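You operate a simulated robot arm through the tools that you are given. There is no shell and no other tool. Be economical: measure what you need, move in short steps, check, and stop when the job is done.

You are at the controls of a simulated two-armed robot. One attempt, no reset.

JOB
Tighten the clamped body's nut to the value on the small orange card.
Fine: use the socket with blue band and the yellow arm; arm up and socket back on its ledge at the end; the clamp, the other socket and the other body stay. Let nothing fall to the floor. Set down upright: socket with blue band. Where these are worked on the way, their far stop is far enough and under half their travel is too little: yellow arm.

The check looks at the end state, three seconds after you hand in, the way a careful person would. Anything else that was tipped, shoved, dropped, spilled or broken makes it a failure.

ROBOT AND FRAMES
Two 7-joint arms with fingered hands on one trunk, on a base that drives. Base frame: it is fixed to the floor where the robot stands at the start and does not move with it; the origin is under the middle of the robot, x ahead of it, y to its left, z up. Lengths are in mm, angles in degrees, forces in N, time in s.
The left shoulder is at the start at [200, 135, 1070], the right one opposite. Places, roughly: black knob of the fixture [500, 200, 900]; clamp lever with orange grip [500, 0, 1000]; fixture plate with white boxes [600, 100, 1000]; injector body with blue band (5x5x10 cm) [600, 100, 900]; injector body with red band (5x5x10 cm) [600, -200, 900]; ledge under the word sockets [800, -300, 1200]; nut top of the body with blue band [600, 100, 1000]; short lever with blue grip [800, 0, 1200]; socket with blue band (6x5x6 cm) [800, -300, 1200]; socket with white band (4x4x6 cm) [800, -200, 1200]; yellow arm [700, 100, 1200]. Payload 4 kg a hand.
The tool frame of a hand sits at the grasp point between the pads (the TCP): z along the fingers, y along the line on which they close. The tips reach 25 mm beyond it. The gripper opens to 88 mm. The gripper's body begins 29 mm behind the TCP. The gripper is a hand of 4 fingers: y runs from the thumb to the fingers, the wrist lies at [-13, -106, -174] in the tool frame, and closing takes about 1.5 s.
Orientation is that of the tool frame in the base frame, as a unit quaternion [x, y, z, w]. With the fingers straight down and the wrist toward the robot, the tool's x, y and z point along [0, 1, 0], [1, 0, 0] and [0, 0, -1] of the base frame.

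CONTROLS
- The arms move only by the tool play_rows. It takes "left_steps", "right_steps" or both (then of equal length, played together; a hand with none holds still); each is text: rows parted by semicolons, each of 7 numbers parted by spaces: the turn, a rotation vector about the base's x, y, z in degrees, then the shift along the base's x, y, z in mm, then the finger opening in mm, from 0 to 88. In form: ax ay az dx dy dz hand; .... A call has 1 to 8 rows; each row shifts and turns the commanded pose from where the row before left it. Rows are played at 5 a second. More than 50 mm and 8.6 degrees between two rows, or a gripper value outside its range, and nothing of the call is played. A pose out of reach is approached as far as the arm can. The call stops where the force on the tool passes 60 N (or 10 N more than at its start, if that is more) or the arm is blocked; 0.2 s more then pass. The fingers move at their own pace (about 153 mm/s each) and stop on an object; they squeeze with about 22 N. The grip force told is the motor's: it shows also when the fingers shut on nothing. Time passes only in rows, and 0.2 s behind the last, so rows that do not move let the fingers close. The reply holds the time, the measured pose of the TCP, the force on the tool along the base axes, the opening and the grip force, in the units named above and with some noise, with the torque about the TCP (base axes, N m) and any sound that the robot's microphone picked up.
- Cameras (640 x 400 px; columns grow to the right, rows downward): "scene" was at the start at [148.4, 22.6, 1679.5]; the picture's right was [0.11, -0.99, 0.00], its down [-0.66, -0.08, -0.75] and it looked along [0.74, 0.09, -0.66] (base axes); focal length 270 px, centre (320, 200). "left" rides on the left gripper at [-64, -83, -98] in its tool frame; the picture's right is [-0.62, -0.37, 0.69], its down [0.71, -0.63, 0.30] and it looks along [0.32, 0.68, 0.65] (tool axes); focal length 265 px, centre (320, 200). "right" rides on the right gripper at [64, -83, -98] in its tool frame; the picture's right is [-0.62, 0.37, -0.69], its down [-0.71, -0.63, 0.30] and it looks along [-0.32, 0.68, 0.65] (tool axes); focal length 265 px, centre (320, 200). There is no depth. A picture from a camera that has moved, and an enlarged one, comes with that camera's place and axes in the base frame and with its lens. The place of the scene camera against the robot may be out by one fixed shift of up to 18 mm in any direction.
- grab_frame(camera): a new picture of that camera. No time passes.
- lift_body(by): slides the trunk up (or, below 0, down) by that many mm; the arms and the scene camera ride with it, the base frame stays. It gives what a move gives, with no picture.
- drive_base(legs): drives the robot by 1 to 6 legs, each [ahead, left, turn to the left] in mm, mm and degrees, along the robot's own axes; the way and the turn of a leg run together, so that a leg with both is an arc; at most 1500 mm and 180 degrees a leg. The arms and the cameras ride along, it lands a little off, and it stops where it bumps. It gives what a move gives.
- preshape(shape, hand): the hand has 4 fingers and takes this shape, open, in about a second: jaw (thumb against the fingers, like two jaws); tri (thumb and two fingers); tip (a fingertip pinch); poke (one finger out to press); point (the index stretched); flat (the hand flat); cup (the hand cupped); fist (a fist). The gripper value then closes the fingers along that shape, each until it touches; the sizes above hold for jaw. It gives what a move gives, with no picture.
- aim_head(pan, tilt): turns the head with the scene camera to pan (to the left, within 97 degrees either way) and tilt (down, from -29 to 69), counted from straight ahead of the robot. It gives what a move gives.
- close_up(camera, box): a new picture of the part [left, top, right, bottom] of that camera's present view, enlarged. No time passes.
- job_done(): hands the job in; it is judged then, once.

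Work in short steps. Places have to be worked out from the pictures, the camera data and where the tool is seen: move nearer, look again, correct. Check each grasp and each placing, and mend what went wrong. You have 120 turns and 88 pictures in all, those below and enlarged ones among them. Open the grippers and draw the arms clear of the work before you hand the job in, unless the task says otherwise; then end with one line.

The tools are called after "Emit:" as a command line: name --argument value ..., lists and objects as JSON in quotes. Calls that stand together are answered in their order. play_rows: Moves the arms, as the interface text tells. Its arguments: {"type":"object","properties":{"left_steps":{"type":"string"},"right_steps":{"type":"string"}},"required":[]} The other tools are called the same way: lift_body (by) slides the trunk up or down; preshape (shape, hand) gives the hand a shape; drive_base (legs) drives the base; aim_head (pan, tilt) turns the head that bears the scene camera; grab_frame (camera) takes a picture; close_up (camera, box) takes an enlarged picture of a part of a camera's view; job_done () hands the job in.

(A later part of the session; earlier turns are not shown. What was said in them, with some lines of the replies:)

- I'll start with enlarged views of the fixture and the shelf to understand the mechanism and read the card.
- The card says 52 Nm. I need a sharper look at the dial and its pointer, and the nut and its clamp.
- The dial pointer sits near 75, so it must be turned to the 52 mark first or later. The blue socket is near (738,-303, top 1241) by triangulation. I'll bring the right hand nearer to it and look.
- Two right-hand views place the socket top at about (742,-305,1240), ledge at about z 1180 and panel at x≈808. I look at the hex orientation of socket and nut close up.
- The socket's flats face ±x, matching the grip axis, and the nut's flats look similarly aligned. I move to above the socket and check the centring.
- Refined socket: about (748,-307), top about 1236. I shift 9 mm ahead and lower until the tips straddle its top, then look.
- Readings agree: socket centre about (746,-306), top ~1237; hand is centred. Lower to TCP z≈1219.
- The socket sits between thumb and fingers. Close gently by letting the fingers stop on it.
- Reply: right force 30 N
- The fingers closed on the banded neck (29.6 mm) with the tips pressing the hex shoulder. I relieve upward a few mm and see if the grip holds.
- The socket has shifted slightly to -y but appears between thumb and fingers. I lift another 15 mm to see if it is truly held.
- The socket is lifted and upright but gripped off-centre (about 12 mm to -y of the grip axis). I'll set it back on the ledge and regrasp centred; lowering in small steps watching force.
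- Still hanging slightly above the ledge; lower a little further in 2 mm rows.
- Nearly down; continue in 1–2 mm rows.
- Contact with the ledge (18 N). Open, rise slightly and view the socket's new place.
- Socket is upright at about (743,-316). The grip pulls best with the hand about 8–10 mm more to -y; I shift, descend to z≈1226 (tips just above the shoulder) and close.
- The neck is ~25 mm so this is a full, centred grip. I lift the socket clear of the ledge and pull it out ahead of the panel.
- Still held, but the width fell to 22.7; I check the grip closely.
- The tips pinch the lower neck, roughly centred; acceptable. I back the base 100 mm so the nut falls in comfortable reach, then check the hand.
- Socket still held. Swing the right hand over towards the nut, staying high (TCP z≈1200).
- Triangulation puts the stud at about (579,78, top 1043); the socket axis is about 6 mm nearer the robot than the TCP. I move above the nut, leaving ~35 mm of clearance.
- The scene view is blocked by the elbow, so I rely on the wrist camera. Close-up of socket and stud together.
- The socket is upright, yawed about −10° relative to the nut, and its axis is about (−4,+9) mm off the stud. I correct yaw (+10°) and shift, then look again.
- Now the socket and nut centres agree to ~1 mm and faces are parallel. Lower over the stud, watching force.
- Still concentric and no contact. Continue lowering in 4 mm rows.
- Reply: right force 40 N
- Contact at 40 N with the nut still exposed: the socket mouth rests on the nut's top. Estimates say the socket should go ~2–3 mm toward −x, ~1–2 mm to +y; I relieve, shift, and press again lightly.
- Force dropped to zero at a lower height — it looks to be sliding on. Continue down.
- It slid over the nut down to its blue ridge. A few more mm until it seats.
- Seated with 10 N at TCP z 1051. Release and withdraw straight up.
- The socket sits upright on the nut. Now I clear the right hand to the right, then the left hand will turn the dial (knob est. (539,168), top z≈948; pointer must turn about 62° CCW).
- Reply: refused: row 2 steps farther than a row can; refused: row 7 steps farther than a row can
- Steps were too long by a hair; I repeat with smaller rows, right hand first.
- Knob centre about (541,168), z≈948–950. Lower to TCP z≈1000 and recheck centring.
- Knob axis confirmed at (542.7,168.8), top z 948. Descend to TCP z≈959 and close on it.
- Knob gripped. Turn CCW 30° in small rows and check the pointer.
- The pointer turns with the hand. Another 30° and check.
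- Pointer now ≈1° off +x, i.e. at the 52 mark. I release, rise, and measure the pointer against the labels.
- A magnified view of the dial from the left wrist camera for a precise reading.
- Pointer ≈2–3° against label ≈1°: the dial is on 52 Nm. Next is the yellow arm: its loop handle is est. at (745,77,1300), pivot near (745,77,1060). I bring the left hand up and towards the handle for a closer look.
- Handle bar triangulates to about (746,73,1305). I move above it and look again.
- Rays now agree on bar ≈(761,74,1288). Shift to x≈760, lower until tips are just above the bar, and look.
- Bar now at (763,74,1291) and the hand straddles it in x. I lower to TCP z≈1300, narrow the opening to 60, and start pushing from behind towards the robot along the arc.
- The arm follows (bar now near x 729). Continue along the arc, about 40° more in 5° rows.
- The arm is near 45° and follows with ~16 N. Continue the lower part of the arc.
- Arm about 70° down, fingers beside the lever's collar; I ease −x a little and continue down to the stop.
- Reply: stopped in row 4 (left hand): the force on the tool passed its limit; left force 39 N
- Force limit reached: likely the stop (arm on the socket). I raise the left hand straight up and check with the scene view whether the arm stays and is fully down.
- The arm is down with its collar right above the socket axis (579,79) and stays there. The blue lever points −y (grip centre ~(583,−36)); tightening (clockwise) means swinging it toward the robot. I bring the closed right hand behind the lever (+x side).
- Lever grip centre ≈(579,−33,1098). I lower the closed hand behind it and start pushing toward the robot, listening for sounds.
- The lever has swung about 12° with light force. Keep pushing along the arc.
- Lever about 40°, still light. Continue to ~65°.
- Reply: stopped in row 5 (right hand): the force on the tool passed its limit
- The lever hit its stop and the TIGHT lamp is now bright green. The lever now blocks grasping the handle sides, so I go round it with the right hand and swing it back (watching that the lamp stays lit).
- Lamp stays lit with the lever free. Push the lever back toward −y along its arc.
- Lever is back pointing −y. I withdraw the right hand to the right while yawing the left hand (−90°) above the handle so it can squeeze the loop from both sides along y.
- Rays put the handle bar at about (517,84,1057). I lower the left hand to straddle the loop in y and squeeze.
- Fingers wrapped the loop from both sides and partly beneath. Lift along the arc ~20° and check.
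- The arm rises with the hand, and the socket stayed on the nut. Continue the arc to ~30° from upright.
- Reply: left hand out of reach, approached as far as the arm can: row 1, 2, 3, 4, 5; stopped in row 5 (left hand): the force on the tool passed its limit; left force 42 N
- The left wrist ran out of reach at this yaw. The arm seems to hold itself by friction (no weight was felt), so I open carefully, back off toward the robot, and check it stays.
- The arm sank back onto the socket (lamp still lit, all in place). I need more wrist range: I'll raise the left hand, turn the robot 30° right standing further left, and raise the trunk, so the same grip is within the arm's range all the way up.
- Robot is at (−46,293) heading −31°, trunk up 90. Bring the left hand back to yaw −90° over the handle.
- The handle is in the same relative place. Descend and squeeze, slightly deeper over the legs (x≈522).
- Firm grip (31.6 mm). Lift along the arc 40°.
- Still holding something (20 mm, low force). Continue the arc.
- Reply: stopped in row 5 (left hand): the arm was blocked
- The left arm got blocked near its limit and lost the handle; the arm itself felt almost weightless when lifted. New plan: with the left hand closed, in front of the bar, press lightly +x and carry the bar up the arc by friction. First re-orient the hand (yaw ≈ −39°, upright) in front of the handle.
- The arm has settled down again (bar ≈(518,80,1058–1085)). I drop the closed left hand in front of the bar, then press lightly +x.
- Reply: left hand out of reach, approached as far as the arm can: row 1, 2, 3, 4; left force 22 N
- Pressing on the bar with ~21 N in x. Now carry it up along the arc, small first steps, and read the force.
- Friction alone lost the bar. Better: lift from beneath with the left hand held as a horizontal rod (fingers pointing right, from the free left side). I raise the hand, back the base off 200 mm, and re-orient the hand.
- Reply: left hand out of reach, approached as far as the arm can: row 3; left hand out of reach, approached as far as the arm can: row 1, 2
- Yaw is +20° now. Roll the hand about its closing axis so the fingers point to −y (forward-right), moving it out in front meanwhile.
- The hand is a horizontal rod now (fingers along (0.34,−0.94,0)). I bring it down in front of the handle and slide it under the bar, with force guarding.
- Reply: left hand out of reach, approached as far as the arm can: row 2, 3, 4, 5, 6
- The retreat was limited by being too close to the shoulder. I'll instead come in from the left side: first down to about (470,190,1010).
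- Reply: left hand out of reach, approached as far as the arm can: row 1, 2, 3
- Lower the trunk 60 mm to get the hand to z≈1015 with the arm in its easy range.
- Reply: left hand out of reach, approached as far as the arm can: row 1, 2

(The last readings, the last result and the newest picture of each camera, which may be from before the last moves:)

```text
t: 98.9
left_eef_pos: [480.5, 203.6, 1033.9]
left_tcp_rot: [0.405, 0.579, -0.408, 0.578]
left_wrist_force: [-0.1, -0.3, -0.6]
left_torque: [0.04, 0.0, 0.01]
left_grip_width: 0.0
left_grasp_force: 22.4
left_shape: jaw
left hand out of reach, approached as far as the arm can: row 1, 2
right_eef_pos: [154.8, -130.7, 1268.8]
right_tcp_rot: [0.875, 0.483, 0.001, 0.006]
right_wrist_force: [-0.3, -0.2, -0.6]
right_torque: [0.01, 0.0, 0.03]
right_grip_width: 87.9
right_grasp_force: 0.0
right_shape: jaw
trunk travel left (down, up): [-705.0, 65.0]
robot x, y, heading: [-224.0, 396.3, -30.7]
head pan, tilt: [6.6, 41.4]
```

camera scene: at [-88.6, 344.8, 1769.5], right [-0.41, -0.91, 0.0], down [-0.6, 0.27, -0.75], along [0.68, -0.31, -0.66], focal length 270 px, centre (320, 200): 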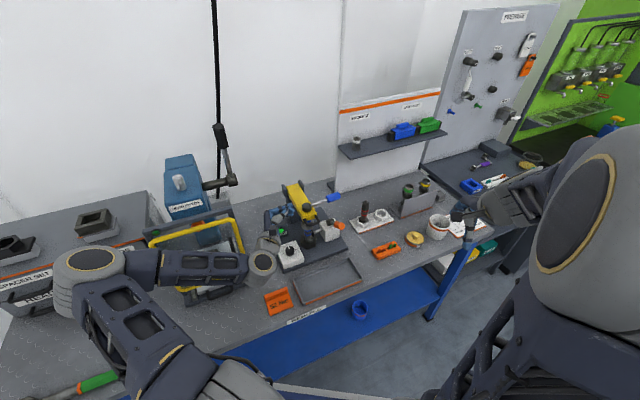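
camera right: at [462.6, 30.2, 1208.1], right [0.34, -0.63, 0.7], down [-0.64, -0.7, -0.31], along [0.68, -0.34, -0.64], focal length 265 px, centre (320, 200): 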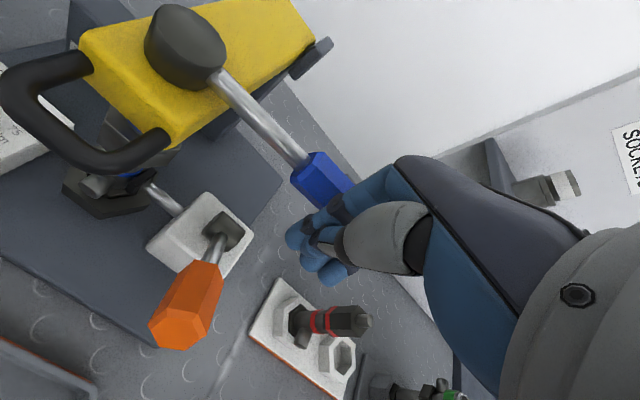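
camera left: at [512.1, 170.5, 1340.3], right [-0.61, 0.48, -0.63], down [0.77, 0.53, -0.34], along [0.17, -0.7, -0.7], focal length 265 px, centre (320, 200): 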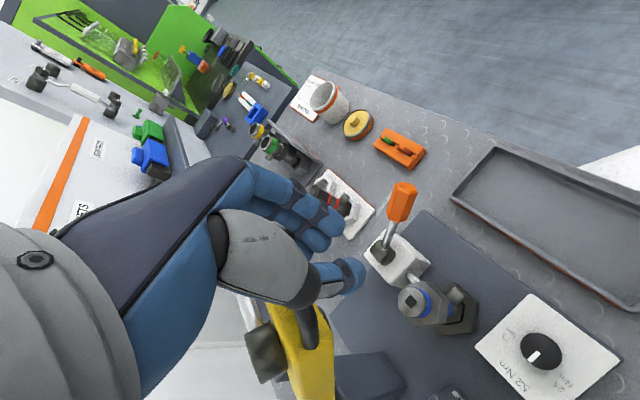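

The inner reach limit pushes the hand up; I back the base another 150 mm and then extend the arm.

Emit:
drive_base --legs '[[-150, 0, 0]]'

Emit:
play_rows --left_steps "0 0 0 15 -20 -5 0; 0 0 0 20 -25 -5 0; 0 0 0 20 -25 -5 0; 0 0 0 15 -25 0 0; 0 0 0 0 0 0 0"

```text
t: 100.2
left_eef_pos: [351.7, 284.5, 1034.7]
left_tcp_rot: [0.403, 0.579, -0.407, 0.58]
left_wrist_force: [0.0, -0.6, 0.5]
left_torque: [-0.01, -0.01, -0.01]
left_grip_width: 0.0
left_grasp_force: 22.1
left_shape: jaw
right_eef_pos: [26.7, -51.7, 1269.8]
right_tcp_rot: [0.874, 0.485, 0.002, 0.006]
right_wrist_force: [0.0, 0.6, -0.7]
right_torque: [-0.03, 0.02, 0.01]
right_grip_width: 87.8
right_grasp_force: 0.0
right_shape: jaw
trunk travel left (down, up): [-705.0, 65.0]
robot x, y, heading: [-349.5, 473.2, -30.5]
head pan, tilt: [6.6, 41.4]
```

```text
t: 101.4
left_eef_pos: [415.3, 247.3, 1072.4]
left_tcp_rot: [0.403, 0.58, -0.407, 0.579]
left_wrist_force: [-0.7, -0.4, 0.4]
left_torque: [0.0, 0.01, 0.01]
left_grip_width: 0.0
left_grasp_force: 21.8
left_shape: jaw
left hand out of reach, approached as far as the arm can: row 1, 2, 3, 4
right_eef_pos: [26.6, -50.7, 1268.9]
right_tcp_rot: [0.875, 0.485, 0.001, 0.005]
right_wrist_force: [0.8, 0.1, -0.6]
right_torque: [-0.05, -0.05, -0.05]
right_grip_width: 87.8
right_grasp_force: 0.0
right_shape: jaw
trunk travel left (down, up): [-705.0, 65.0]
robot x, y, heading: [-354.0, 474.1, -30.6]
head pan, tilt: [6.6, 41.4]
```

That rolled posture is unnatural for the arm. A pitched posture (fingers forward-down, back of the fingers lifting the bar) is natural. I raise and unroll the hand first, then return the base to a frontal stance.

Emit:
play_rows --left_steps "8 2.9 0 -8 0 35 0; 8 2.9 0 -8 0 35 0; 8 2.9 0 -8 0 35 0; 8 2.9 0 -8 0 35 0; 8 2.9 0 -8 0 35 0; 8 2.9 0 -8 0 35 0; 8 2.9 0 0 0 20 0; 8 2.9 0 0 0 20 0"

Emit:
play_rows --left_steps "8 2.9 0 0 0 0 0; 8 2.9 0 0 0 0 0; 5 1.8 0 0 0 0 0; 0 0 -7 0 0 0 0; 0 0 -7 0 0 0 0; 0 0 -6 0 0 0 0; 0 0 0 0 0 0 0"

```text
t: 103.2
left_eef_pos: [371.1, 245.8, 1320.3]
left_tcp_rot: [0.561, 0.805, -0.108, 0.156]
left_wrist_force: [0.1, -0.5, -0.3]
left_torque: [-0.02, 0.01, -0.01]
left_grip_width: 0.0
left_grasp_force: 22.1
left_shape: jaw
right_eef_pos: [26.7, -50.9, 1270.0]
right_tcp_rot: [0.875, 0.485, 0.001, 0.006]
right_wrist_force: [0.3, 1.2, -0.3]
right_torque: [0.02, 0.04, 0.0]
right_grip_width: 88.1
right_grasp_force: 0.0
right_shape: jaw
trunk travel left (down, up): [-705.0, 65.0]
robot x, y, heading: [-351.8, 477.9, -30.7]
head pan, tilt: [6.6, 41.4]
```

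```text
t: 104.8
left_eef_pos: [392.2, 313.1, 1383.6]
left_tcp_rot: [0.707, 0.707, 0.003, 0.0]
left_wrist_force: [0.1, 0.0, 0.6]
left_torque: [-0.01, -0.02, -0.03]
left_grip_width: 0.0
left_grasp_force: 21.5
left_shape: jaw
left hand out of reach, approached as far as the arm can: row 1, 2, 3
right_eef_pos: [26.3, -51.6, 1269.8]
right_tcp_rot: [0.874, 0.485, 0.001, 0.006]
right_wrist_force: [1.0, 0.3, 0.5]
right_torque: [0.0, -0.01, 0.0]
right_grip_width: 87.6
right_grasp_force: 0.1
right_shape: jaw
trunk travel left (down, up): [-705.0, 65.0]
robot x, y, heading: [-350.6, 475.9, -30.8]
head pan, tilt: [6.6, 41.4]
```

Now drive back to a frontal stance at about (−250,40), heading 0 (translate, then turn).

Emit:
drive_base --legs '[[309, -323, 0], [0, 0, 30.8]]'

```text
t: 109.1
left_eef_pos: [463.5, 278.9, 1383.9]
left_tcp_rot: [0.494, 0.87, 0.002, -0.001]
left_wrist_force: [-0.4, 0.5, -0.8]
left_torque: [0.01, 0.0, -0.05]
left_grip_width: 0.0
left_grasp_force: 21.7
left_shape: jaw
right_eef_pos: [337.2, -220.3, 1269.4]
right_tcp_rot: [0.714, 0.7, 0.003, 0.005]
right_wrist_force: [0.4, 0.9, -0.2]
right_torque: [0.0, 0.01, 0.01]
right_grip_width: 87.9
right_grasp_force: 0.1
right_shape: jaw
trunk travel left (down, up): [-705.0, 65.0]
robot x, y, heading: [-254.1, 39.2, -0.0]
head pan, tilt: [6.6, 41.4]
```

Re-orient: yaw back to 0 and pitch the fingers forward while moving in front of the handle.

Emit:
play_rows --left_steps "0 0 -7.75 -5 -24 -18 0; 0 0 -7.75 -5 -24 -18 0; 0 0 -7.75 -5 -24 -18 0; 0 0 -7.75 -5 -24 -18 0; 0 -8 0 -5 -24 -18 0; 0 -8 0 -5 -24 -18 0; 0 -8 0 -5 -24 -18 0; 0 -8 0 -5 -24 -18 0"

Emit:
play_rows --left_steps "0 -7 0 0 0 -20 0; 0 -7 0 0 0 -20 0; 0 -7 0 0 0 -20 0; 0 -7 0 0 0 -20 0; 0 0 0 0 0 0 0"

```text
t: 110.9
left_eef_pos: [423.1, 110.4, 1239.6]
left_tcp_rot: [0.685, 0.683, 0.181, 0.178]
left_wrist_force: [0.1, 0.3, -0.6]
left_torque: [0.03, 0.04, 0.01]
left_grip_width: 0.0
left_grasp_force: 21.8
left_shape: jaw
left hand out of reach, approached as far as the arm can: row 8
right_eef_pos: [337.7, -220.8, 1268.8]
right_tcp_rot: [0.714, 0.7, 0.003, 0.005]
right_wrist_force: [-0.1, -0.1, -0.3]
right_torque: [-0.01, 0.01, 0.01]
right_grip_width: 88.0
right_grasp_force: 0.2
right_shape: jaw
trunk travel left (down, up): [-705.0, 65.0]
robot x, y, heading: [-257.4, 36.5, 0.0]
head pan, tilt: [6.6, 41.4]
```

```text
t: 112.1
left_eef_pos: [420.7, 142.8, 1173.1]
left_tcp_rot: [0.612, 0.612, 0.355, 0.353]
left_wrist_force: [0.8, 0.6, 0.4]
left_torque: [-0.01, -0.02, 0.03]
left_grip_width: 0.0
left_grasp_force: 21.6
left_shape: jaw
left hand out of reach, approached as far as the arm can: row 1, 3, 4
right_eef_pos: [337.3, -219.9, 1270.0]
right_tcp_rot: [0.714, 0.7, 0.002, 0.006]
right_wrist_force: [-0.8, -0.8, 0.5]
right_torque: [0.0, 0.0, 0.0]
right_grip_width: 87.9
right_grasp_force: 0.1
right_shape: jaw
trunk travel left (down, up): [-705.0, 65.0]
robot x, y, heading: [-261.1, 37.0, 0.2]
head pan, tilt: [6.6, 41.4]
```

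Pitch of 60° reached; lateral reach is limited near the body, so I use the base: back 80 and right 60, then extend the arm.

Emit:
drive_base --legs '[[-80, -60, 0]]'

Emit:
play_rows --left_steps "0 0 0 20 0 -30 0; 0 0 0 20 0 -40 0; 0 0 0 20 0 -40 0; 0 0 0 15 0 -35 0; 0 0 0 0 0 0 0"

```text
t: 113.2
left_eef_pos: [339.5, 81.6, 1172.5]
left_tcp_rot: [0.613, 0.611, 0.355, 0.354]
left_wrist_force: [-0.3, -0.3, 0.8]
left_torque: [-0.01, 0.03, -0.04]
left_grip_width: 0.0
left_grasp_force: 22.0
left_shape: jaw
right_eef_pos: [256.0, -281.8, 1269.5]
right_tcp_rot: [0.715, 0.699, 0.003, 0.005]
right_wrist_force: [-0.4, 0.2, 0.6]
right_torque: [-0.02, 0.04, -0.02]
right_grip_width: 88.0
right_grasp_force: 0.0
right_shape: jaw
trunk travel left (down, up): [-705.0, 65.0]
robot x, y, heading: [-338.1, -27.9, 0.0]
head pan, tilt: [6.6, 41.4]
```

```text
t: 114.4
left_eef_pos: [390.7, 150.9, 1072.4]
left_tcp_rot: [0.613, 0.611, 0.355, 0.352]
left_wrist_force: [-0.2, -0.6, -0.3]
left_torque: [-0.02, -0.01, 0.03]
left_grip_width: 0.1
left_grasp_force: 22.1
left_shape: jaw
left hand out of reach, approached as far as the arm can: row 1, 2, 3, 4
right_eef_pos: [256.3, -283.3, 1268.9]
right_tcp_rot: [0.714, 0.7, 0.003, 0.005]
right_wrist_force: [0.1, -0.3, 0.6]
right_torque: [0.01, -0.01, 0.02]
right_grip_width: 88.2
right_grasp_force: 0.1
right_shape: jaw
trunk travel left (down, up): [-705.0, 65.0]
robot x, y, heading: [-340.4, -22.2, 0.1]
head pan, tilt: [6.6, 41.4]
```

I'll place the hand with base and trunk moves instead, keeping the arm posture: right 67 mm, then trunk down 57 mm.

Emit:
drive_base --legs '[[0, -67, 0]]'

Emit:
lift_body --by -60

Emit:
drive_base --legs '[[60, 0, 0]]'

Emit:
grab_frame --camera "scene"

```text
t: 115.4
left_eef_pos: [389.9, 83.8, 1072.6]
left_tcp_rot: [0.614, 0.611, 0.355, 0.353]
left_wrist_force: [-0.5, -0.5, -0.4]
left_torque: [-0.01, 0.0, 0.02]
left_grip_width: 0.1
left_grasp_force: 21.6
left_shape: jaw
right_eef_pos: [255.5, -350.2, 1269.9]
right_tcp_rot: [0.715, 0.699, 0.003, 0.006]
right_wrist_force: [0.7, 0.5, -0.4]
right_torque: [-0.01, -0.03, 0.03]
right_grip_width: 87.9
right_grasp_force: 0.1
right_shape: jaw
trunk travel left (down, up): [-705.0, 65.0]
robot x, y, heading: [-340.5, -92.0, -0.3]
head pan, tilt: [6.6, 41.4]
```

```text
t: 116.4
left_eef_pos: [389.8, 82.9, 1012.4]
left_tcp_rot: [0.614, 0.611, 0.354, 0.353]
left_wrist_force: [-0.6, 0.2, 0.0]
left_torque: [-0.01, 0.0, -0.01]
left_grip_width: 0.0
left_grasp_force: 22.0
left_shape: jaw
right_eef_pos: [254.4, -350.3, 1209.4]
right_tcp_rot: [0.715, 0.699, 0.003, 0.005]
right_wrist_force: [0.6, -0.6, 1.0]
right_torque: [-0.02, 0.01, 0.03]
right_grip_width: 87.9
right_grasp_force: 0.0
right_shape: jaw
trunk travel left (down, up): [-645.0, 125.0]
robot x, y, heading: [-339.9, -90.8, 0.1]
head pan, tilt: [6.6, 41.4]
```

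```text
t: 117.4
left_eef_pos: [450.6, 83.4, 1013.0]
left_tcp_rot: [0.614, 0.611, 0.354, 0.353]
left_wrist_force: [-0.1, 0.4, -0.3]
left_torque: [-0.01, 0.04, 0.0]
left_grip_width: 0.0
left_grasp_force: 22.6
left_shape: jaw
right_eef_pos: [316.0, -349.8, 1211.2]
right_tcp_rot: [0.715, 0.699, 0.004, 0.005]
right_wrist_force: [0.0, -0.4, 0.0]
right_torque: [0.02, 0.01, 0.01]
right_grip_width: 87.8
right_grasp_force: 0.0
right_shape: jaw
trunk travel left (down, up): [-645.0, 125.0]
robot x, y, heading: [-281.6, -89.4, -0.2]
head pan, tilt: [6.6, 41.4]
```

```text
3 pictures are left
camera scene: at [-130.1, -67.7, 1649.5], right [0.11, -0.99, 0.0], down [-0.66, -0.07, -0.75], along [0.74, 0.08, -0.66], focal length 270 px, centre (320, 200)
```

scene: 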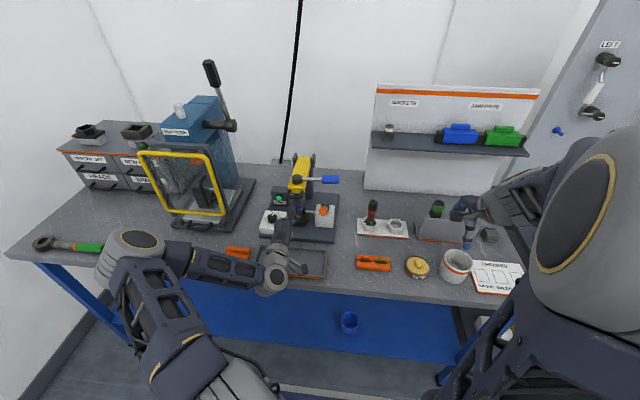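

Hand is right in front of the fixture, low. Drive ahead 48 mm so the fingertips go under the handle bar, then lift with the arm in small steps.

Emit:
drive_base --legs '[[48, 0, 0]]'

Emit:
play_rows --left_steps "0 0 0 0 0 10 0; 0 0 0 0 0 10 0; 0 0 0 0 0 10 0; 0 0 0 0 0 10 0; 0 0 0 0 0 10 0; 0 0 0 0 0 10 0; 0 0 0 0 0 0 0"

```text
t: 118.3
left_eef_pos: [497.4, 82.9, 1011.7]
left_tcp_rot: [0.614, 0.611, 0.354, 0.352]
left_wrist_force: [-0.4, 0.0, -0.4]
left_torque: [0.0, -0.01, -0.01]
left_grip_width: 0.3
left_grasp_force: 21.8
left_shape: jaw
right_eef_pos: [361.9, -350.3, 1209.4]
right_tcp_rot: [0.716, 0.698, 0.005, 0.004]
right_wrist_force: [-0.4, 0.4, -0.7]
right_torque: [-0.01, -0.02, 0.01]
right_grip_width: 87.8
right_grasp_force: 0.0
right_shape: jaw
trunk travel left (down, up): [-645.0, 125.0]
robot x, y, heading: [-234.2, -89.1, -0.1]
head pan, tilt: [6.6, 41.4]
```

```text
t: 119.9
left_eef_pos: [496.8, 81.5, 1072.9]
left_tcp_rot: [0.614, 0.61, 0.354, 0.353]
left_wrist_force: [-1.9, -0.3, -1.7]
left_torque: [-0.01, 0.01, 0.01]
left_grip_width: 0.0
left_grasp_force: 22.0
left_shape: jaw
right_eef_pos: [363.0, -350.1, 1210.1]
right_tcp_rot: [0.715, 0.699, 0.004, 0.005]
right_wrist_force: [-0.2, -0.4, 0.6]
right_torque: [0.03, 0.02, 0.05]
right_grip_width: 87.9
right_grasp_force: 0.1
right_shape: jaw
trunk travel left (down, up): [-645.0, 125.0]
robot x, y, heading: [-231.3, -89.0, -0.3]
head pan, tilt: [6.6, 41.4]
```

Light contact felt under the bar. Continue up along the arc.

Emit:
play_rows --left_steps "0 0 0 2 0 20 0; 0 0 0 4 0 20 0; 0 0 0 6 0 20 0; 0 0 0 8 0 19 0; 0 0 0 10 0 18 0; 0 0 0 0 0 0 0"

```text
t: 121.3
left_eef_pos: [527.7, 81.5, 1171.4]
left_tcp_rot: [0.614, 0.61, 0.354, 0.354]
left_wrist_force: [-3.7, 1.0, 0.6]
left_torque: [-0.01, -0.03, 0.04]
left_grip_width: 0.0
left_grasp_force: 21.4
left_shape: jaw
right_eef_pos: [362.3, -350.0, 1209.6]
right_tcp_rot: [0.716, 0.699, 0.003, 0.004]
right_wrist_force: [-0.2, 0.2, 0.1]
right_torque: [-0.03, -0.07, 0.02]
right_grip_width: 88.1
right_grasp_force: 0.1
right_shape: jaw
trunk travel left (down, up): [-645.0, 125.0]
robot x, y, heading: [-231.2, -89.8, -0.3]
head pan, tilt: [6.6, 41.4]
```

Contact persists (~4 N). Continue the arc toward upright.

Emit:
play_rows --left_steps "0 0 0 12 0 18 0; 0 0 0 13 0 17 0; 0 0 0 15 0 15 0; 0 0 0 16 0 14 0; 0 0 0 18 0 13 0; 0 0 0 19 0 11 0; 0 0 0 0 0 0 0"

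```text
t: 122.9
left_eef_pos: [619.8, 84.9, 1259.2]
left_tcp_rot: [0.614, 0.611, 0.354, 0.353]
left_wrist_force: [-0.3, 1.1, -1.6]
left_torque: [0.03, 0.04, 0.03]
left_grip_width: 0.0
left_grasp_force: 21.8
left_shape: jaw
right_eef_pos: [362.3, -350.4, 1209.7]
right_tcp_rot: [0.716, 0.698, 0.003, 0.005]
right_wrist_force: [0.4, 0.1, 0.5]
right_torque: [0.01, 0.01, 0.0]
right_grip_width: 88.2
right_grasp_force: 0.1
right_shape: jaw
trunk travel left (down, up): [-645.0, 125.0]
robot x, y, heading: [-232.4, -89.4, -0.2]
head pan, tilt: [6.6, 41.4]
```

Light now; keep pushing to upright and feel for the back stop.

Emit:
play_rows --left_steps "0 0 0 20 0 8 0; 0 0 0 20 0 7 0; 0 0 0 20 0 5 0; 0 0 0 20 0 3 0; 0 0 0 20 0 1 0; 0 0 0 15 0 0 0; 0 0 0 0 0 0 0"

```text
t: 124.5
left_eef_pos: [649.7, 102.5, 1265.9]
left_tcp_rot: [0.614, 0.61, 0.355, 0.353]
left_wrist_force: [-0.6, -0.4, 0.2]
left_torque: [-0.02, -0.01, -0.03]
left_grip_width: 0.0
left_grasp_force: 21.8
left_shape: jaw
left hand out of reach, approached as far as the arm can: row 1, 2, 3, 4, 5, 6
right_eef_pos: [362.9, -349.3, 1210.6]
right_tcp_rot: [0.716, 0.698, 0.003, 0.004]
right_wrist_force: [0.0, 0.7, -0.1]
right_torque: [0.03, 0.03, 0.01]
right_grip_width: 87.8
right_grasp_force: 0.1
right_shape: jaw
trunk travel left (down, up): [-645.0, 125.0]
robot x, y, heading: [-236.6, -90.8, -0.1]
head pan, tilt: [6.6, 41.4]
```

Arm is at full stretch; use the base to push the last ~80 mm, correcting y.

Emit:
drive_base --legs '[[60, -18, 0]]'

Emit:
grab_frame --camera "left"

```text
t: 125.5
left_eef_pos: [710.0, 82.4, 1265.9]
left_tcp_rot: [0.614, 0.609, 0.355, 0.354]
left_wrist_force: [-0.8, 3.0, 6.0]
left_torque: [0.02, -0.06, 0.05]
left_grip_width: 0.0
left_grasp_force: 21.8
left_shape: jaw
right_eef_pos: [422.0, -370.0, 1208.0]
right_tcp_rot: [0.715, 0.699, 0.003, 0.006]
right_wrist_force: [0.4, 0.0, 0.1]
right_torque: [-0.02, -0.02, -0.02]
right_grip_width: 87.9
right_grasp_force: 0.1
right_shape: jaw
trunk travel left (down, up): [-645.0, 125.0]
robot x, y, heading: [-168.7, -106.0, -0.0]
head pan, tilt: [6.6, 41.4]
```

```text
2 pictures are left
camera left: at [585.0, 19.9, 1241.3], right [0.41, -0.62, -0.67], down [-0.05, 0.72, -0.69], along [0.91, 0.32, 0.27], focal length 265 px, centre (320, 200)
```

left: 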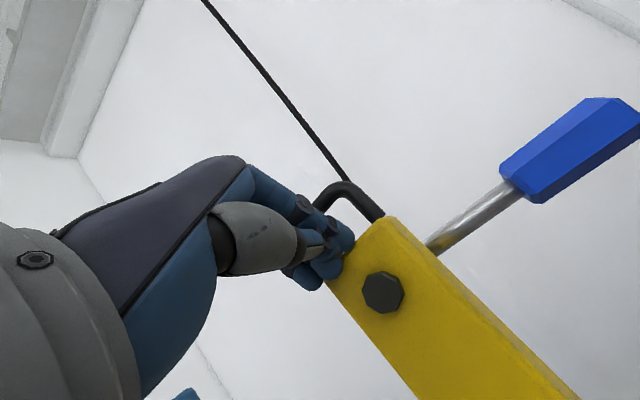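

The arm is practically upright again (bolt at ~(731,82,1223) vs 734 originally). A last 10 mm nudge to its back stop, then back away.

Emit:
drive_base --legs '[[12, 0, 0]]'

Emit:
drive_base --legs '[[-150, 0, 0]]'

```text
t: 126.2
left_eef_pos: [724.5, 83.4, 1265.8]
left_tcp_rot: [0.614, 0.61, 0.355, 0.353]
left_wrist_force: [-0.7, 0.6, 4.4]
left_torque: [0.01, -0.07, 0.02]
left_grip_width: 0.0
left_grasp_force: 21.7
left_shape: jaw
right_eef_pos: [434.2, -368.1, 1208.2]
right_tcp_rot: [0.716, 0.698, 0.003, 0.004]
right_wrist_force: [-0.1, -0.8, -0.2]
right_torque: [0.01, 0.0, 0.0]
right_grip_width: 88.0
right_grasp_force: 0.2
right_shape: jaw
trunk travel left (down, up): [-645.0, 125.0]
robot x, y, heading: [-162.5, -106.8, -0.1]
head pan, tilt: [6.6, 41.4]
```

```text
t: 127.6
left_eef_pos: [573.4, 87.1, 1266.2]
left_tcp_rot: [0.612, 0.612, 0.356, 0.353]
left_wrist_force: [0.8, -0.4, -0.7]
left_torque: [0.04, 0.02, -0.01]
left_grip_width: 0.0
left_grasp_force: 22.1
left_shape: jaw
right_eef_pos: [287.1, -364.8, 1209.9]
right_tcp_rot: [0.714, 0.7, 0.004, 0.006]
right_wrist_force: [0.2, -0.4, 0.5]
right_torque: [-0.02, 0.02, 0.0]
right_grip_width: 87.7
right_grasp_force: 0.0
right_shape: jaw
trunk travel left (down, up): [-645.0, 125.0]
robot x, y, heading: [-308.6, -107.7, 0.3]
head pan, tilt: [6.6, 41.4]
```

Arm left upright. Now clear the left hand up and to the left, un-pitching it.

Emit:
play_rows --left_steps "0 0 0 -30 20 20 0; 0 0 0 -30 20 20 0; 0 7.5 0 -30 20 20 20; 0 7.5 0 -25 20 20 40; 0 7.5 0 -20 20 20 60; 0 7.5 0 -10 20 20 80; 0 7.5 0 0 20 20 80; 0 7.5 0 0 10 10 80"

Emit:
play_rows --left_steps "0 7.5 0 0 0 0 80; 0 7.5 0 0 0 0 80; 0 0 0 0 0 0 80"

Emit:
lift_body --by 30

```text
t: 129.4
left_eef_pos: [426.4, 240.0, 1415.5]
left_tcp_rot: [0.701, 0.7, 0.095, 0.091]
left_wrist_force: [0.9, 0.9, 0.1]
left_torque: [-0.03, 0.03, 0.01]
left_grip_width: 79.7
left_grasp_force: 0.1
left_shape: jaw
right_eef_pos: [286.0, -365.8, 1209.6]
right_tcp_rot: [0.714, 0.7, 0.003, 0.004]
right_wrist_force: [0.3, -0.1, 0.1]
right_torque: [-0.01, 0.0, -0.01]
right_grip_width: 87.8
right_grasp_force: 0.1
right_shape: jaw
trunk travel left (down, up): [-645.0, 125.0]
robot x, y, heading: [-311.3, -112.7, -0.1]
head pan, tilt: [6.6, 41.4]
```

```text
t: 130.2
left_eef_pos: [426.0, 239.0, 1414.0]
left_tcp_rot: [0.708, 0.706, 0.002, -0.001]
left_wrist_force: [0.1, 0.0, -0.1]
left_torque: [0.03, -0.03, 0.02]
left_grip_width: 79.9
left_grasp_force: 0.1
left_shape: jaw
right_eef_pos: [288.4, -366.7, 1210.2]
right_tcp_rot: [0.714, 0.7, 0.003, 0.005]
right_wrist_force: [-0.7, -0.2, 0.8]
right_torque: [-0.03, -0.01, 0.03]
right_grip_width: 87.8
right_grasp_force: 0.1
right_shape: jaw
trunk travel left (down, up): [-645.0, 125.0]
robot x, y, heading: [-309.0, -109.8, 0.2]
head pan, tilt: [6.6, 41.4]
```

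```text
t: 130.9
left_eef_pos: [427.0, 237.9, 1446.2]
left_tcp_rot: [0.709, 0.705, 0.002, -0.001]
left_wrist_force: [-0.3, -1.0, 0.7]
left_torque: [0.01, -0.02, 0.02]
left_grip_width: 79.9
left_grasp_force: 0.0
left_shape: jaw
right_eef_pos: [287.2, -365.2, 1239.9]
right_tcp_rot: [0.714, 0.7, 0.004, 0.005]
right_wrist_force: [-0.8, 0.1, 0.6]
right_torque: [0.0, -0.02, 0.0]
right_grip_width: 87.8
right_grasp_force: 0.1
right_shape: jaw
trunk travel left (down, up): [-675.0, 95.0]
robot x, y, heading: [-309.1, -105.8, 0.0]
head pan, tilt: [6.6, 41.4]
```

Retract the left hand before driving so that it stays clear of the press lever, then return the base to its earlier working spot (−101,30).

Emit:
play_rows --left_steps "0 0 0 -38 -20 0 80; 0 0 0 -38 -20 0 80; 0 0 0 -38 -20 0 80; 0 0 0 -36 -20 0 80; 0 0 0 0 0 0 80"

Emit:
drive_base --legs '[[208, 136, 0]]'

```text
t: 132.1
left_eef_pos: [275.7, 160.5, 1442.8]
left_tcp_rot: [0.708, 0.706, 0.001, -0.001]
left_wrist_force: [0.3, -0.2, 1.2]
left_torque: [-0.02, 0.03, -0.02]
left_grip_width: 80.0
left_grasp_force: 0.0
left_shape: jaw
right_eef_pos: [287.0, -365.9, 1238.7]
right_tcp_rot: [0.714, 0.701, 0.003, 0.005]
right_wrist_force: [-0.1, -0.2, -0.4]
right_torque: [0.01, 0.01, -0.01]
right_grip_width: 87.9
right_grasp_force: 0.0
right_shape: jaw
trunk travel left (down, up): [-675.0, 95.0]
robot x, y, heading: [-312.1, -109.4, 0.0]
head pan, tilt: [6.6, 41.4]
```

```text
t: 133.9
left_eef_pos: [483.6, 294.3, 1442.6]
left_tcp_rot: [0.71, 0.704, 0.002, -0.001]
left_wrist_force: [-0.1, -0.1, -0.3]
left_torque: [-0.02, 0.01, 0.01]
left_grip_width: 79.6
left_grasp_force: 0.2
left_shape: jaw
right_eef_pos: [493.3, -231.3, 1239.1]
right_tcp_rot: [0.716, 0.698, 0.004, 0.006]
right_wrist_force: [-0.1, 0.0, 0.2]
right_torque: [0.03, -0.01, -0.01]
right_grip_width: 88.1
right_grasp_force: 0.0
right_shape: jaw
trunk travel left (down, up): [-675.0, 95.0]
robot x, y, heading: [-96.0, 30.5, -0.3]
head pan, tilt: [6.6, 41.4]
```

Right hand back over to the socket along the reverse of its earlier exit path (yaw +11° en route), to the known release pose.

Emit:
play_rows --right_steps "0.2 0.8 0 5 45 0 88; 0 0 0 5 45 0 88; 0 0 0 10 45 0 88; 0 0 0 10 45 0 88; 0 0 0 15 45 -10 88; 0 0 5.7 15 38 -20 88; 0 0 5.7 15 35 -25 88; 0 0 0 12 22 -25 88"

Emit:
grab_frame --camera "right"

```text
t: 135.8
left_eef_pos: [483.8, 293.9, 1443.2]
left_tcp_rot: [0.711, 0.704, 0.002, -0.001]
left_wrist_force: [0.8, -0.1, 0.1]
left_torque: [0.01, 0.03, 0.0]
left_grip_width: 79.9
left_grasp_force: 0.0
left_shape: jaw
right_eef_pos: [581.8, 86.8, 1158.3]
right_tcp_rot: [0.642, 0.766, 0.0, -0.001]
right_wrist_force: [-0.4, -0.3, 1.3]
right_torque: [0.02, 0.03, -0.01]
right_grip_width: 88.0
right_grasp_force: 0.1
right_shape: jaw
trunk travel left (down, up): [-675.0, 95.0]
robot x, y, heading: [-97.1, 26.8, -0.1]
head pan, tilt: [6.6, 41.4]
```

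```text
1 pictures are left
camera right: at [487.4, 136.3, 1256.7], right [0.47, -0.55, 0.69], down [-0.5, -0.81, -0.3], along [0.73, -0.2, -0.65], focal length 265 px, centre (320, 200)
```

right: 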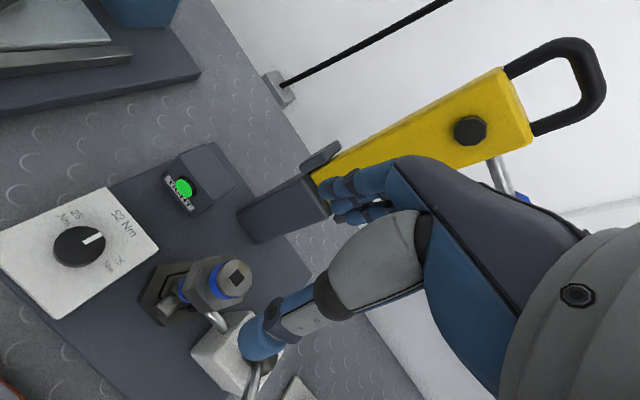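

Socket sits unmoved on the nut and the lamp is lit; the yellow arm looks ~9° off full upright, which I'll push home later. Now grip the socket at the earlier pose.

Emit:
play_rows --right_steps "0 0 0 -1 1 -40 88; 0 0 0 0 0 -40 88; 0 0 0 0 0 -26 88; 0 0 0 0 0 0 60; 0 0 0 0 0 0 40; 0 0 0 0 0 0 28; 0 0 0 0 0 0 22; 0 0 0 0 0 0 20"

```text
t: 137.6
left_eef_pos: [483.1, 294.3, 1442.7]
left_tcp_rot: [0.71, 0.704, 0.002, 0.0]
left_wrist_force: [-0.4, 0.1, -0.1]
left_torque: [0.03, -0.02, -0.01]
left_grip_width: 79.9
left_grasp_force: 0.0
left_shape: jaw
right_eef_pos: [580.4, 89.0, 1054.8]
right_tcp_rot: [0.643, 0.766, 0.0, -0.001]
right_wrist_force: [0.9, 2.7, 0.2]
right_torque: [0.05, -0.05, 0.06]
right_grip_width: 15.0
right_grasp_force: 21.7
right_shape: jaw
trunk travel left (down, up): [-675.0, 95.0]
robot x, y, heading: [-99.1, 32.1, -0.0]
head pan, tilt: [6.6, 41.4]
```

Width 15 means an off-centre chord. Reopen, shift 7 mm to −y (towards the socket axis), and close again.

Emit:
play_rows --right_steps "0 0 0 0 0 0 50; 0 0 0 0 0 0 88; 0 0 0 -1 -7 -2 88; 0 0 0 0 0 0 60; 0 0 0 0 0 0 40; 0 0 0 0 0 0 28; 0 0 0 0 0 0 22; 0 0 0 0 0 0 20"

```text
t: 139.3
left_eef_pos: [484.4, 295.0, 1443.2]
left_tcp_rot: [0.709, 0.705, 0.002, -0.001]
left_wrist_force: [0.2, 0.8, 0.2]
left_torque: [-0.02, -0.03, -0.01]
left_grip_width: 79.9
left_grasp_force: 0.0
left_shape: jaw
right_eef_pos: [578.5, 81.9, 1052.5]
right_tcp_rot: [0.643, 0.766, -0.001, -0.001]
right_wrist_force: [2.9, 1.5, 2.0]
right_torque: [0.05, -0.2, -0.04]
right_grip_width: 27.7
right_grasp_force: 22.4
right_shape: jaw
trunk travel left (down, up): [-675.0, 95.0]
robot x, y, heading: [-99.9, 29.8, -0.6]
head pan, tilt: [6.6, 41.4]
```

Full-diameter grip (27.7). Lift straight up, gently.

Emit:
play_rows --right_steps "0 0 0 0 0 5 18; 0 0 0 0 0 8 18; 0 0 0 0 0 10 18; 0 0 0 0 0 12 18; 0 0 0 0 0 15 18; 0 0 0 0 0 20 18; 0 0 0 0 0 25 18; 0 0 0 0 0 0 18"

```text
t: 141.2
left_eef_pos: [484.5, 294.1, 1444.4]
left_tcp_rot: [0.71, 0.705, 0.002, -0.001]
left_wrist_force: [0.1, 0.0, -0.5]
left_torque: [0.01, -0.01, -0.02]
left_grip_width: 79.8
left_grasp_force: 0.0
left_shape: jaw
right_eef_pos: [578.6, 82.6, 1145.2]
right_tcp_rot: [0.642, 0.766, -0.001, -0.001]
right_wrist_force: [0.4, -0.2, -0.9]
right_torque: [0.01, 0.03, 0.01]
right_grip_width: 27.3
right_grasp_force: 22.1
right_shape: jaw
trunk travel left (down, up): [-675.0, 95.0]
robot x, y, heading: [-98.3, 30.0, -0.0]
head pan, tilt: [6.6, 41.4]
```

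Socket is held. Carry it up and to the right along the earlier route.

Emit:
play_rows --right_steps "0 0 0 0 -8 45 18; 0 0 0 0 -25 40 18; 0 0 -3 0 -35 30 18; 0 0 -3 0 -40 25 18; 0 0 -4 0 -42 15 18; 0 0 0 0 -42 10 18; 0 0 0 0 -45 5 18; 0 0 0 0 -45 0 18"

Emit:
play_rows --right_steps "0 0 0 0 -30 0 18; 0 0 0 0 -30 0 18; 0 0 0 0 0 0 18"

Emit:
drive_base --legs '[[100, -30, 0]]'

```text
t: 142.9
left_eef_pos: [483.8, 294.7, 1443.3]
left_tcp_rot: [0.71, 0.704, 0.001, 0.0]
left_wrist_force: [-0.1, -0.1, -0.6]
left_torque: [0.0, 0.04, -0.02]
left_grip_width: 79.8
left_grasp_force: 0.0
left_shape: jaw
right_eef_pos: [577.7, -200.3, 1318.4]
right_tcp_rot: [0.707, 0.707, -0.001, 0.0]
right_wrist_force: [0.2, 0.3, -0.1]
right_torque: [0.02, 0.01, 0.0]
right_grip_width: 25.4
right_grasp_force: 21.7
right_shape: jaw
trunk travel left (down, up): [-675.0, 95.0]
robot x, y, heading: [-102.3, 28.9, -0.3]
head pan, tilt: [6.6, 41.4]
```

```text
t: 143.8
left_eef_pos: [484.2, 294.6, 1442.0]
left_tcp_rot: [0.71, 0.704, 0.003, 0.0]
left_wrist_force: [-0.3, 0.1, 0.3]
left_torque: [-0.02, 0.01, 0.03]
left_grip_width: 79.8
left_grasp_force: 0.0
left_shape: jaw
right_eef_pos: [579.8, -260.5, 1313.9]
right_tcp_rot: [0.707, 0.707, -0.001, -0.001]
right_wrist_force: [-0.2, 0.3, -1.4]
right_torque: [0.02, -0.01, 0.01]
right_grip_width: 25.7
right_grasp_force: 22.1
right_shape: jaw
trunk travel left (down, up): [-675.0, 95.0]
robot x, y, heading: [-103.1, 27.1, -0.2]
head pan, tilt: [6.6, 41.4]
```

```text
t: 144.9
left_eef_pos: [583.0, 262.1, 1442.5]
left_tcp_rot: [0.711, 0.704, 0.002, -0.001]
left_wrist_force: [1.4, 0.2, 0.2]
left_torque: [0.01, -0.01, 0.01]
left_grip_width: 79.9
left_grasp_force: 0.1
left_shape: jaw
right_eef_pos: [677.9, -291.9, 1313.1]
right_tcp_rot: [0.708, 0.707, -0.001, 0.0]
right_wrist_force: [-0.4, 0.8, -1.1]
right_torque: [-0.01, 0.01, 0.02]
right_grip_width: 25.5
right_grasp_force: 21.9
right_shape: jaw
trunk travel left (down, up): [-675.0, 95.0]
robot x, y, heading: [-1.7, -5.0, -0.5]
head pan, tilt: [6.6, 41.4]
```

Held well. Move over the ledge spot (TCP ≈(746,−308)) and lower to just above contact.

Emit:
play_rows --right_steps "0 0 0 34 -8 0 18; 0 0 0 34 -8 0 18; 0 0 0 0 0 0 18; 0 0 0 0 0 -25 18; 0 0 0 0 0 -25 18; 0 0 0 0 0 -20 18; 0 0 0 0 0 -6 18; 0 0 0 0 0 0 18"

```text
t: 146.7
left_eef_pos: [583.1, 262.0, 1442.0]
left_tcp_rot: [0.711, 0.703, 0.002, 0.0]
left_wrist_force: [0.5, -0.5, -1.0]
left_torque: [0.03, -0.02, 0.02]
left_grip_width: 79.9
left_grasp_force: 0.1
left_shape: jaw
right_eef_pos: [744.7, -309.1, 1238.1]
right_tcp_rot: [0.708, 0.707, -0.001, -0.001]
right_wrist_force: [-0.6, -0.6, -1.6]
right_torque: [-0.02, 0.02, 0.01]
right_grip_width: 25.5
right_grasp_force: 21.6
right_shape: jaw
trunk travel left (down, up): [-675.0, 95.0]
robot x, y, heading: [-2.8, -2.2, -0.3]
head pan, tilt: [6.6, 41.4]
```

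Lower in 2 mm steps to contact.

Emit:
play_rows --right_steps "0 0 0 0 0 -3 18; 0 0 0 0 0 -2 18; 0 0 0 0 0 -2 18; 0 0 0 0 0 -2 18; 0 0 0 0 0 0 18"

```text
t: 147.9
left_eef_pos: [585.3, 262.8, 1443.3]
left_tcp_rot: [0.711, 0.703, 0.001, -0.001]
left_wrist_force: [-0.3, 0.1, 1.2]
left_torque: [0.02, 0.01, -0.01]
left_grip_width: 80.1
left_grasp_force: 0.0
left_shape: jaw
right_eef_pos: [744.8, -308.1, 1229.2]
right_tcp_rot: [0.708, 0.706, -0.001, 0.0]
right_wrist_force: [-0.6, 0.3, 1.6]
right_torque: [0.01, 0.0, -0.04]
right_grip_width: 25.8
right_grasp_force: 22.0
right_shape: jaw
trunk travel left (down, up): [-675.0, 95.0]
robot x, y, heading: [-0.4, 0.1, -0.1]
head pan, tilt: [6.6, 41.4]
```

Emit:
play_rows --right_steps "0 0 0 0 0 -1.5 18; 0 0 0 0 0 0 18; 0 0 0 0 0 -1 18; 0 0 0 0 0 0 18"

```text
t: 148.9
left_eef_pos: [584.4, 263.2, 1443.6]
left_tcp_rot: [0.711, 0.703, 0.003, 0.0]
left_wrist_force: [0.3, -0.8, 0.1]
left_torque: [0.0, 0.02, 0.02]
left_grip_width: 79.7
left_grasp_force: 0.1
left_shape: jaw
right_eef_pos: [743.8, -308.1, 1228.7]
right_tcp_rot: [0.709, 0.706, 0.0, 0.001]
right_wrist_force: [-3.4, -0.1, 8.4]
right_torque: [-0.03, -0.07, 0.0]
right_grip_width: 26.6
right_grasp_force: 21.7
right_shape: jaw
trunk travel left (down, up): [-675.0, 95.0]
robot x, y, heading: [-4.3, -1.4, -0.1]
head pan, tilt: [6.6, 41.4]
```

Contact on the ledge (8 N at the expected height). Open, and rise straight up before withdrawing.

Emit:
play_rows --right_steps "0 0 0 0 0 0 40; 0 0 0 0 0 0 60; 0 0 0 0 0 0 84; 0 0 0 0 0 0 84; 0 0 0 0 0 20 84; 0 0 0 0 0 35 84; 0 0 0 0 0 40 84; 0 0 0 0 0 0 84"

Emit:
play_rows --right_steps "0 0 0 -40 0 20 84; 0 0 0 -45 0 10 84; 0 0 0 -45 0 10 84; 0 0 0 -45 0 0 84; 0 0 0 -45 0 0 84; 0 0 0 0 0 0 84"

```text
t: 150.7
left_eef_pos: [584.8, 262.5, 1443.0]
left_tcp_rot: [0.711, 0.703, 0.001, -0.001]
left_wrist_force: [-0.4, -0.2, 0.5]
left_torque: [-0.01, 0.01, -0.01]
left_grip_width: 79.8
left_grasp_force: 0.1
left_shape: jaw
right_eef_pos: [744.5, -307.8, 1322.0]
right_tcp_rot: [0.708, 0.706, -0.001, 0.0]
right_wrist_force: [-0.4, 0.1, 0.2]
right_torque: [0.0, -0.02, 0.0]
right_grip_width: 84.2
right_grasp_force: 0.0
right_shape: jaw
trunk travel left (down, up): [-675.0, 95.0]
robot x, y, heading: [-0.7, 1.3, -0.1]
head pan, tilt: [6.6, 41.4]
```

```text
t: 152.1
left_eef_pos: [584.0, 262.8, 1443.4]
left_tcp_rot: [0.711, 0.703, 0.001, -0.001]
left_wrist_force: [-0.5, -0.7, -0.2]
left_torque: [0.03, 0.03, -0.01]
left_grip_width: 80.1
left_grasp_force: 0.2
left_shape: jaw
right_eef_pos: [527.5, -306.6, 1365.2]
right_tcp_rot: [0.708, 0.707, 0.001, -0.001]
right_wrist_force: [0.5, -0.1, -0.3]
right_torque: [0.01, 0.01, -0.01]
right_grip_width: 84.0
right_grasp_force: 0.1
right_shape: jaw
trunk travel left (down, up): [-675.0, 95.0]
robot x, y, heading: [-2.5, -0.4, -0.3]
head pan, tilt: [6.6, 41.4]
```

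Socket is back. Now the left hand, closed, goes in front of the yellow arm's top to push it fully back to its upright stop.

Emit:
play_rows --left_steps "0 0 0 8 -45 0 40; 0 0 0 8 -45 0 0; 0 0 0 8 -45 0 0; 0 0 0 8 -45 0 0; 0 0 0 0 0 -40 0; 0 0 0 0 0 -40 0; 0 0 0 0 0 -40 0; 0 0 0 0 0 -36 0"

Emit:
play_rows --left_steps "0 0 0 15 0 0 0; 0 0 0 15 0 0 0; 0 0 0 15 0 0 0; 0 0 0 15 0 0 0; 0 0 0 8 0 0 0; 0 0 0 0 0 0 0"

```text
t: 153.9
left_eef_pos: [613.4, 83.7, 1289.2]
left_tcp_rot: [0.71, 0.704, 0.003, 0.0]
left_wrist_force: [0.7, 0.2, 0.5]
left_torque: [0.0, -0.02, 0.0]
left_grip_width: 0.0
left_grasp_force: 22.2
left_shape: jaw
right_eef_pos: [526.9, -306.2, 1363.7]
right_tcp_rot: [0.708, 0.706, -0.001, -0.001]
right_wrist_force: [-0.2, -0.3, -0.7]
right_torque: [-0.02, -0.04, 0.02]
right_grip_width: 83.9
right_grasp_force: 0.0
right_shape: jaw
trunk travel left (down, up): [-675.0, 95.0]
robot x, y, heading: [-2.4, -1.7, -0.1]
head pan, tilt: [6.6, 41.4]
```

```text
t: 155.3
left_eef_pos: [684.2, 82.4, 1288.0]
left_tcp_rot: [0.711, 0.703, 0.003, 0.0]
left_wrist_force: [0.1, -0.1, 0.2]
left_torque: [-0.04, -0.02, 0.0]
left_grip_width: 0.0
left_grasp_force: 22.4
left_shape: jaw
right_eef_pos: [527.5, -307.4, 1364.6]
right_tcp_rot: [0.707, 0.707, -0.001, 0.0]
right_wrist_force: [0.3, 0.4, 0.8]
right_torque: [0.05, 0.02, 0.01]
right_grip_width: 84.1
right_grasp_force: 0.0
right_shape: jaw
trunk travel left (down, up): [-675.0, 95.0]
robot x, y, heading: [2.8, -1.2, -0.2]
head pan, tilt: [6.6, 41.4]
```

Keep advancing in small steps until the stop is felt.

Emit:
play_rows --left_steps "0 0 0 8 0 0 0; 0 0 0 8 0 0 0; 0 0 0 8 0 0 0; 0 0 0 8 0 0 0; 0 0 0 6 0 0 0; 0 0 0 0 0 0 0"

```text
t: 156.7
left_eef_pos: [722.9, 82.3, 1286.5]
left_tcp_rot: [0.71, 0.704, 0.002, 0.0]
left_wrist_force: [-0.4, 0.4, 1.1]
left_torque: [0.03, -0.03, -0.03]
left_grip_width: 0.0
left_grasp_force: 22.6
left_shape: jaw
right_eef_pos: [525.5, -306.3, 1363.9]
right_tcp_rot: [0.708, 0.707, 0.0, 0.0]
right_wrist_force: [0.4, 0.7, -0.4]
right_torque: [-0.02, -0.02, 0.0]
right_grip_width: 83.9
right_grasp_force: 0.0
right_shape: jaw
trunk travel left (down, up): [-675.0, 95.0]
robot x, y, heading: [-3.0, -0.5, -0.0]
head pan, tilt: [6.6, 41.4]
```

Emit:
play_rows --left_steps "0 0 0 6 0 0 0; 0 0 0 6 0 0 0; 0 0 0 6 0 0 0; 0 0 0 5 0 0 0; 0 0 0 0 0 0 0"

```text
t: 157.9
left_eef_pos: [744.3, 81.4, 1287.5]
left_tcp_rot: [0.71, 0.704, 0.002, 0.0]
left_wrist_force: [-10.5, 2.3, 5.7]
left_torque: [0.04, -0.1, 0.17]
left_grip_width: 0.0
left_grasp_force: 22.3
left_shape: jaw
right_eef_pos: [525.9, -306.4, 1364.5]
right_tcp_rot: [0.707, 0.707, -0.001, -0.001]
right_wrist_force: [-0.8, 0.2, -0.9]
right_torque: [-0.01, 0.0, 0.02]
right_grip_width: 84.1
right_grasp_force: 0.1
right_shape: jaw
trunk travel left (down, up): [-675.0, 95.0]
robot x, y, heading: [4.0, 0.2, -0.2]
head pan, tilt: [6.6, 41.4]
```

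Contact at the expected upright position; a small extra push confirms the stop.

Emit:
play_rows --left_steps "0 0 0 3 0 0 0; 0 0 0 3 0 0 0; 0 0 0 0 0 0 0"

```text
t: 158.7
left_eef_pos: [748.3, 81.7, 1288.0]
left_tcp_rot: [0.712, 0.703, 0.001, 0.0]
left_wrist_force: [-27.8, 0.8, 8.6]
left_torque: [0.11, -0.1, 0.2]
left_grip_width: 0.0
left_grasp_force: 22.3
left_shape: jaw
right_eef_pos: [525.7, -307.1, 1364.5]
right_tcp_rot: [0.708, 0.707, 0.001, 0.0]
right_wrist_force: [-0.3, -0.4, 0.5]
right_torque: [0.0, 0.04, -0.04]
right_grip_width: 84.2
right_grasp_force: 0.2
right_shape: jaw
trunk travel left (down, up): [-675.0, 95.0]
robot x, y, heading: [-0.1, -2.1, -0.0]
head pan, tilt: [6.6, 41.4]
```

Firm stop (28 N): the arm is fully up. Retreat the left hand back and open it, then take the last picture.

Emit:
play_rows --left_steps "0 0 0 -20 0 0 0; 0 0 0 -40 0 10 0; 0 0 0 -40 0 20 0; 0 0 0 -40 15 30 30; 0 0 0 -20 35 25 60; 0 0 0 -20 40 20 80; 0 0 0 0 45 20 80; 0 0 0 0 45 20 80"

Emit:
grab_frame --camera "scene"

```text
refused: row 4 steps farther than a row can; nothing moved
```

```text
0 pictures are left
camera scene: at [145.3, 20.6, 1679.7], right [0.11, -0.99, 0.0], down [-0.66, -0.07, -0.75], along [0.75, 0.08, -0.66], focal length 270 px, centre (320, 200)
```

scene: 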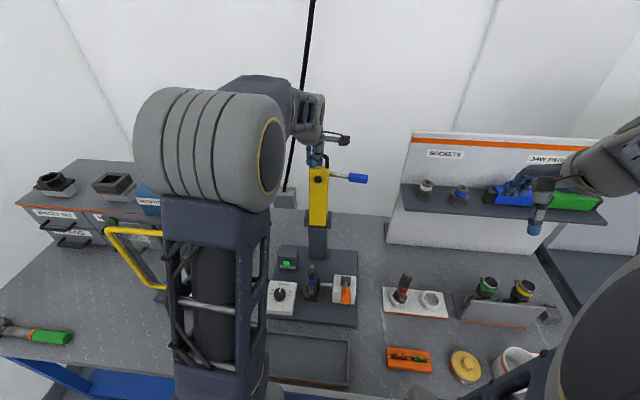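

The picture shows all in order: arm upright, blue socket upright on its ledge, lamp green. Now retreat the left hand with shorter rows.

Emit:
play_rows --left_steps "0 0 0 -15 0 0 0; 0 0 0 -35 0 5 0; 0 0 0 -40 0 15 0; 0 0 0 -40 10 20 30; 0 0 0 -20 30 20 60; 0 0 0 -20 35 20 80; 0 0 0 0 40 20 80; 0 0 0 0 0 0 80"

```text
t: 160.5
left_eef_pos: [580.8, 195.9, 1385.0]
left_tcp_rot: [0.711, 0.704, 0.002, 0.0]
left_wrist_force: [0.7, 0.0, -0.3]
left_torque: [-0.01, 0.01, 0.01]
left_grip_width: 80.0
left_grasp_force: 0.0
left_shape: jaw
right_eef_pos: [526.6, -306.4, 1364.6]
right_tcp_rot: [0.708, 0.707, 0.0, -0.001]
right_wrist_force: [-0.2, -1.0, -0.2]
right_torque: [0.03, 0.01, -0.02]
right_grip_width: 84.0
right_grasp_force: 0.1
right_shape: jaw
trunk travel left (down, up): [-675.0, 95.0]
robot x, y, heading: [-3.0, -2.6, -0.3]
head pan, tilt: [6.6, 41.4]
```

Both hands are open and clear of the work, so I hand in.

Emit:
job_done

```text
The job is handed in.
```

The clamped body's nut is tightened with the dial set to 52 Nm and the TIGHT lamp lit. The yellow arm is pushed back to its upright stop, and the blue-band socket stands upright on its ledge.
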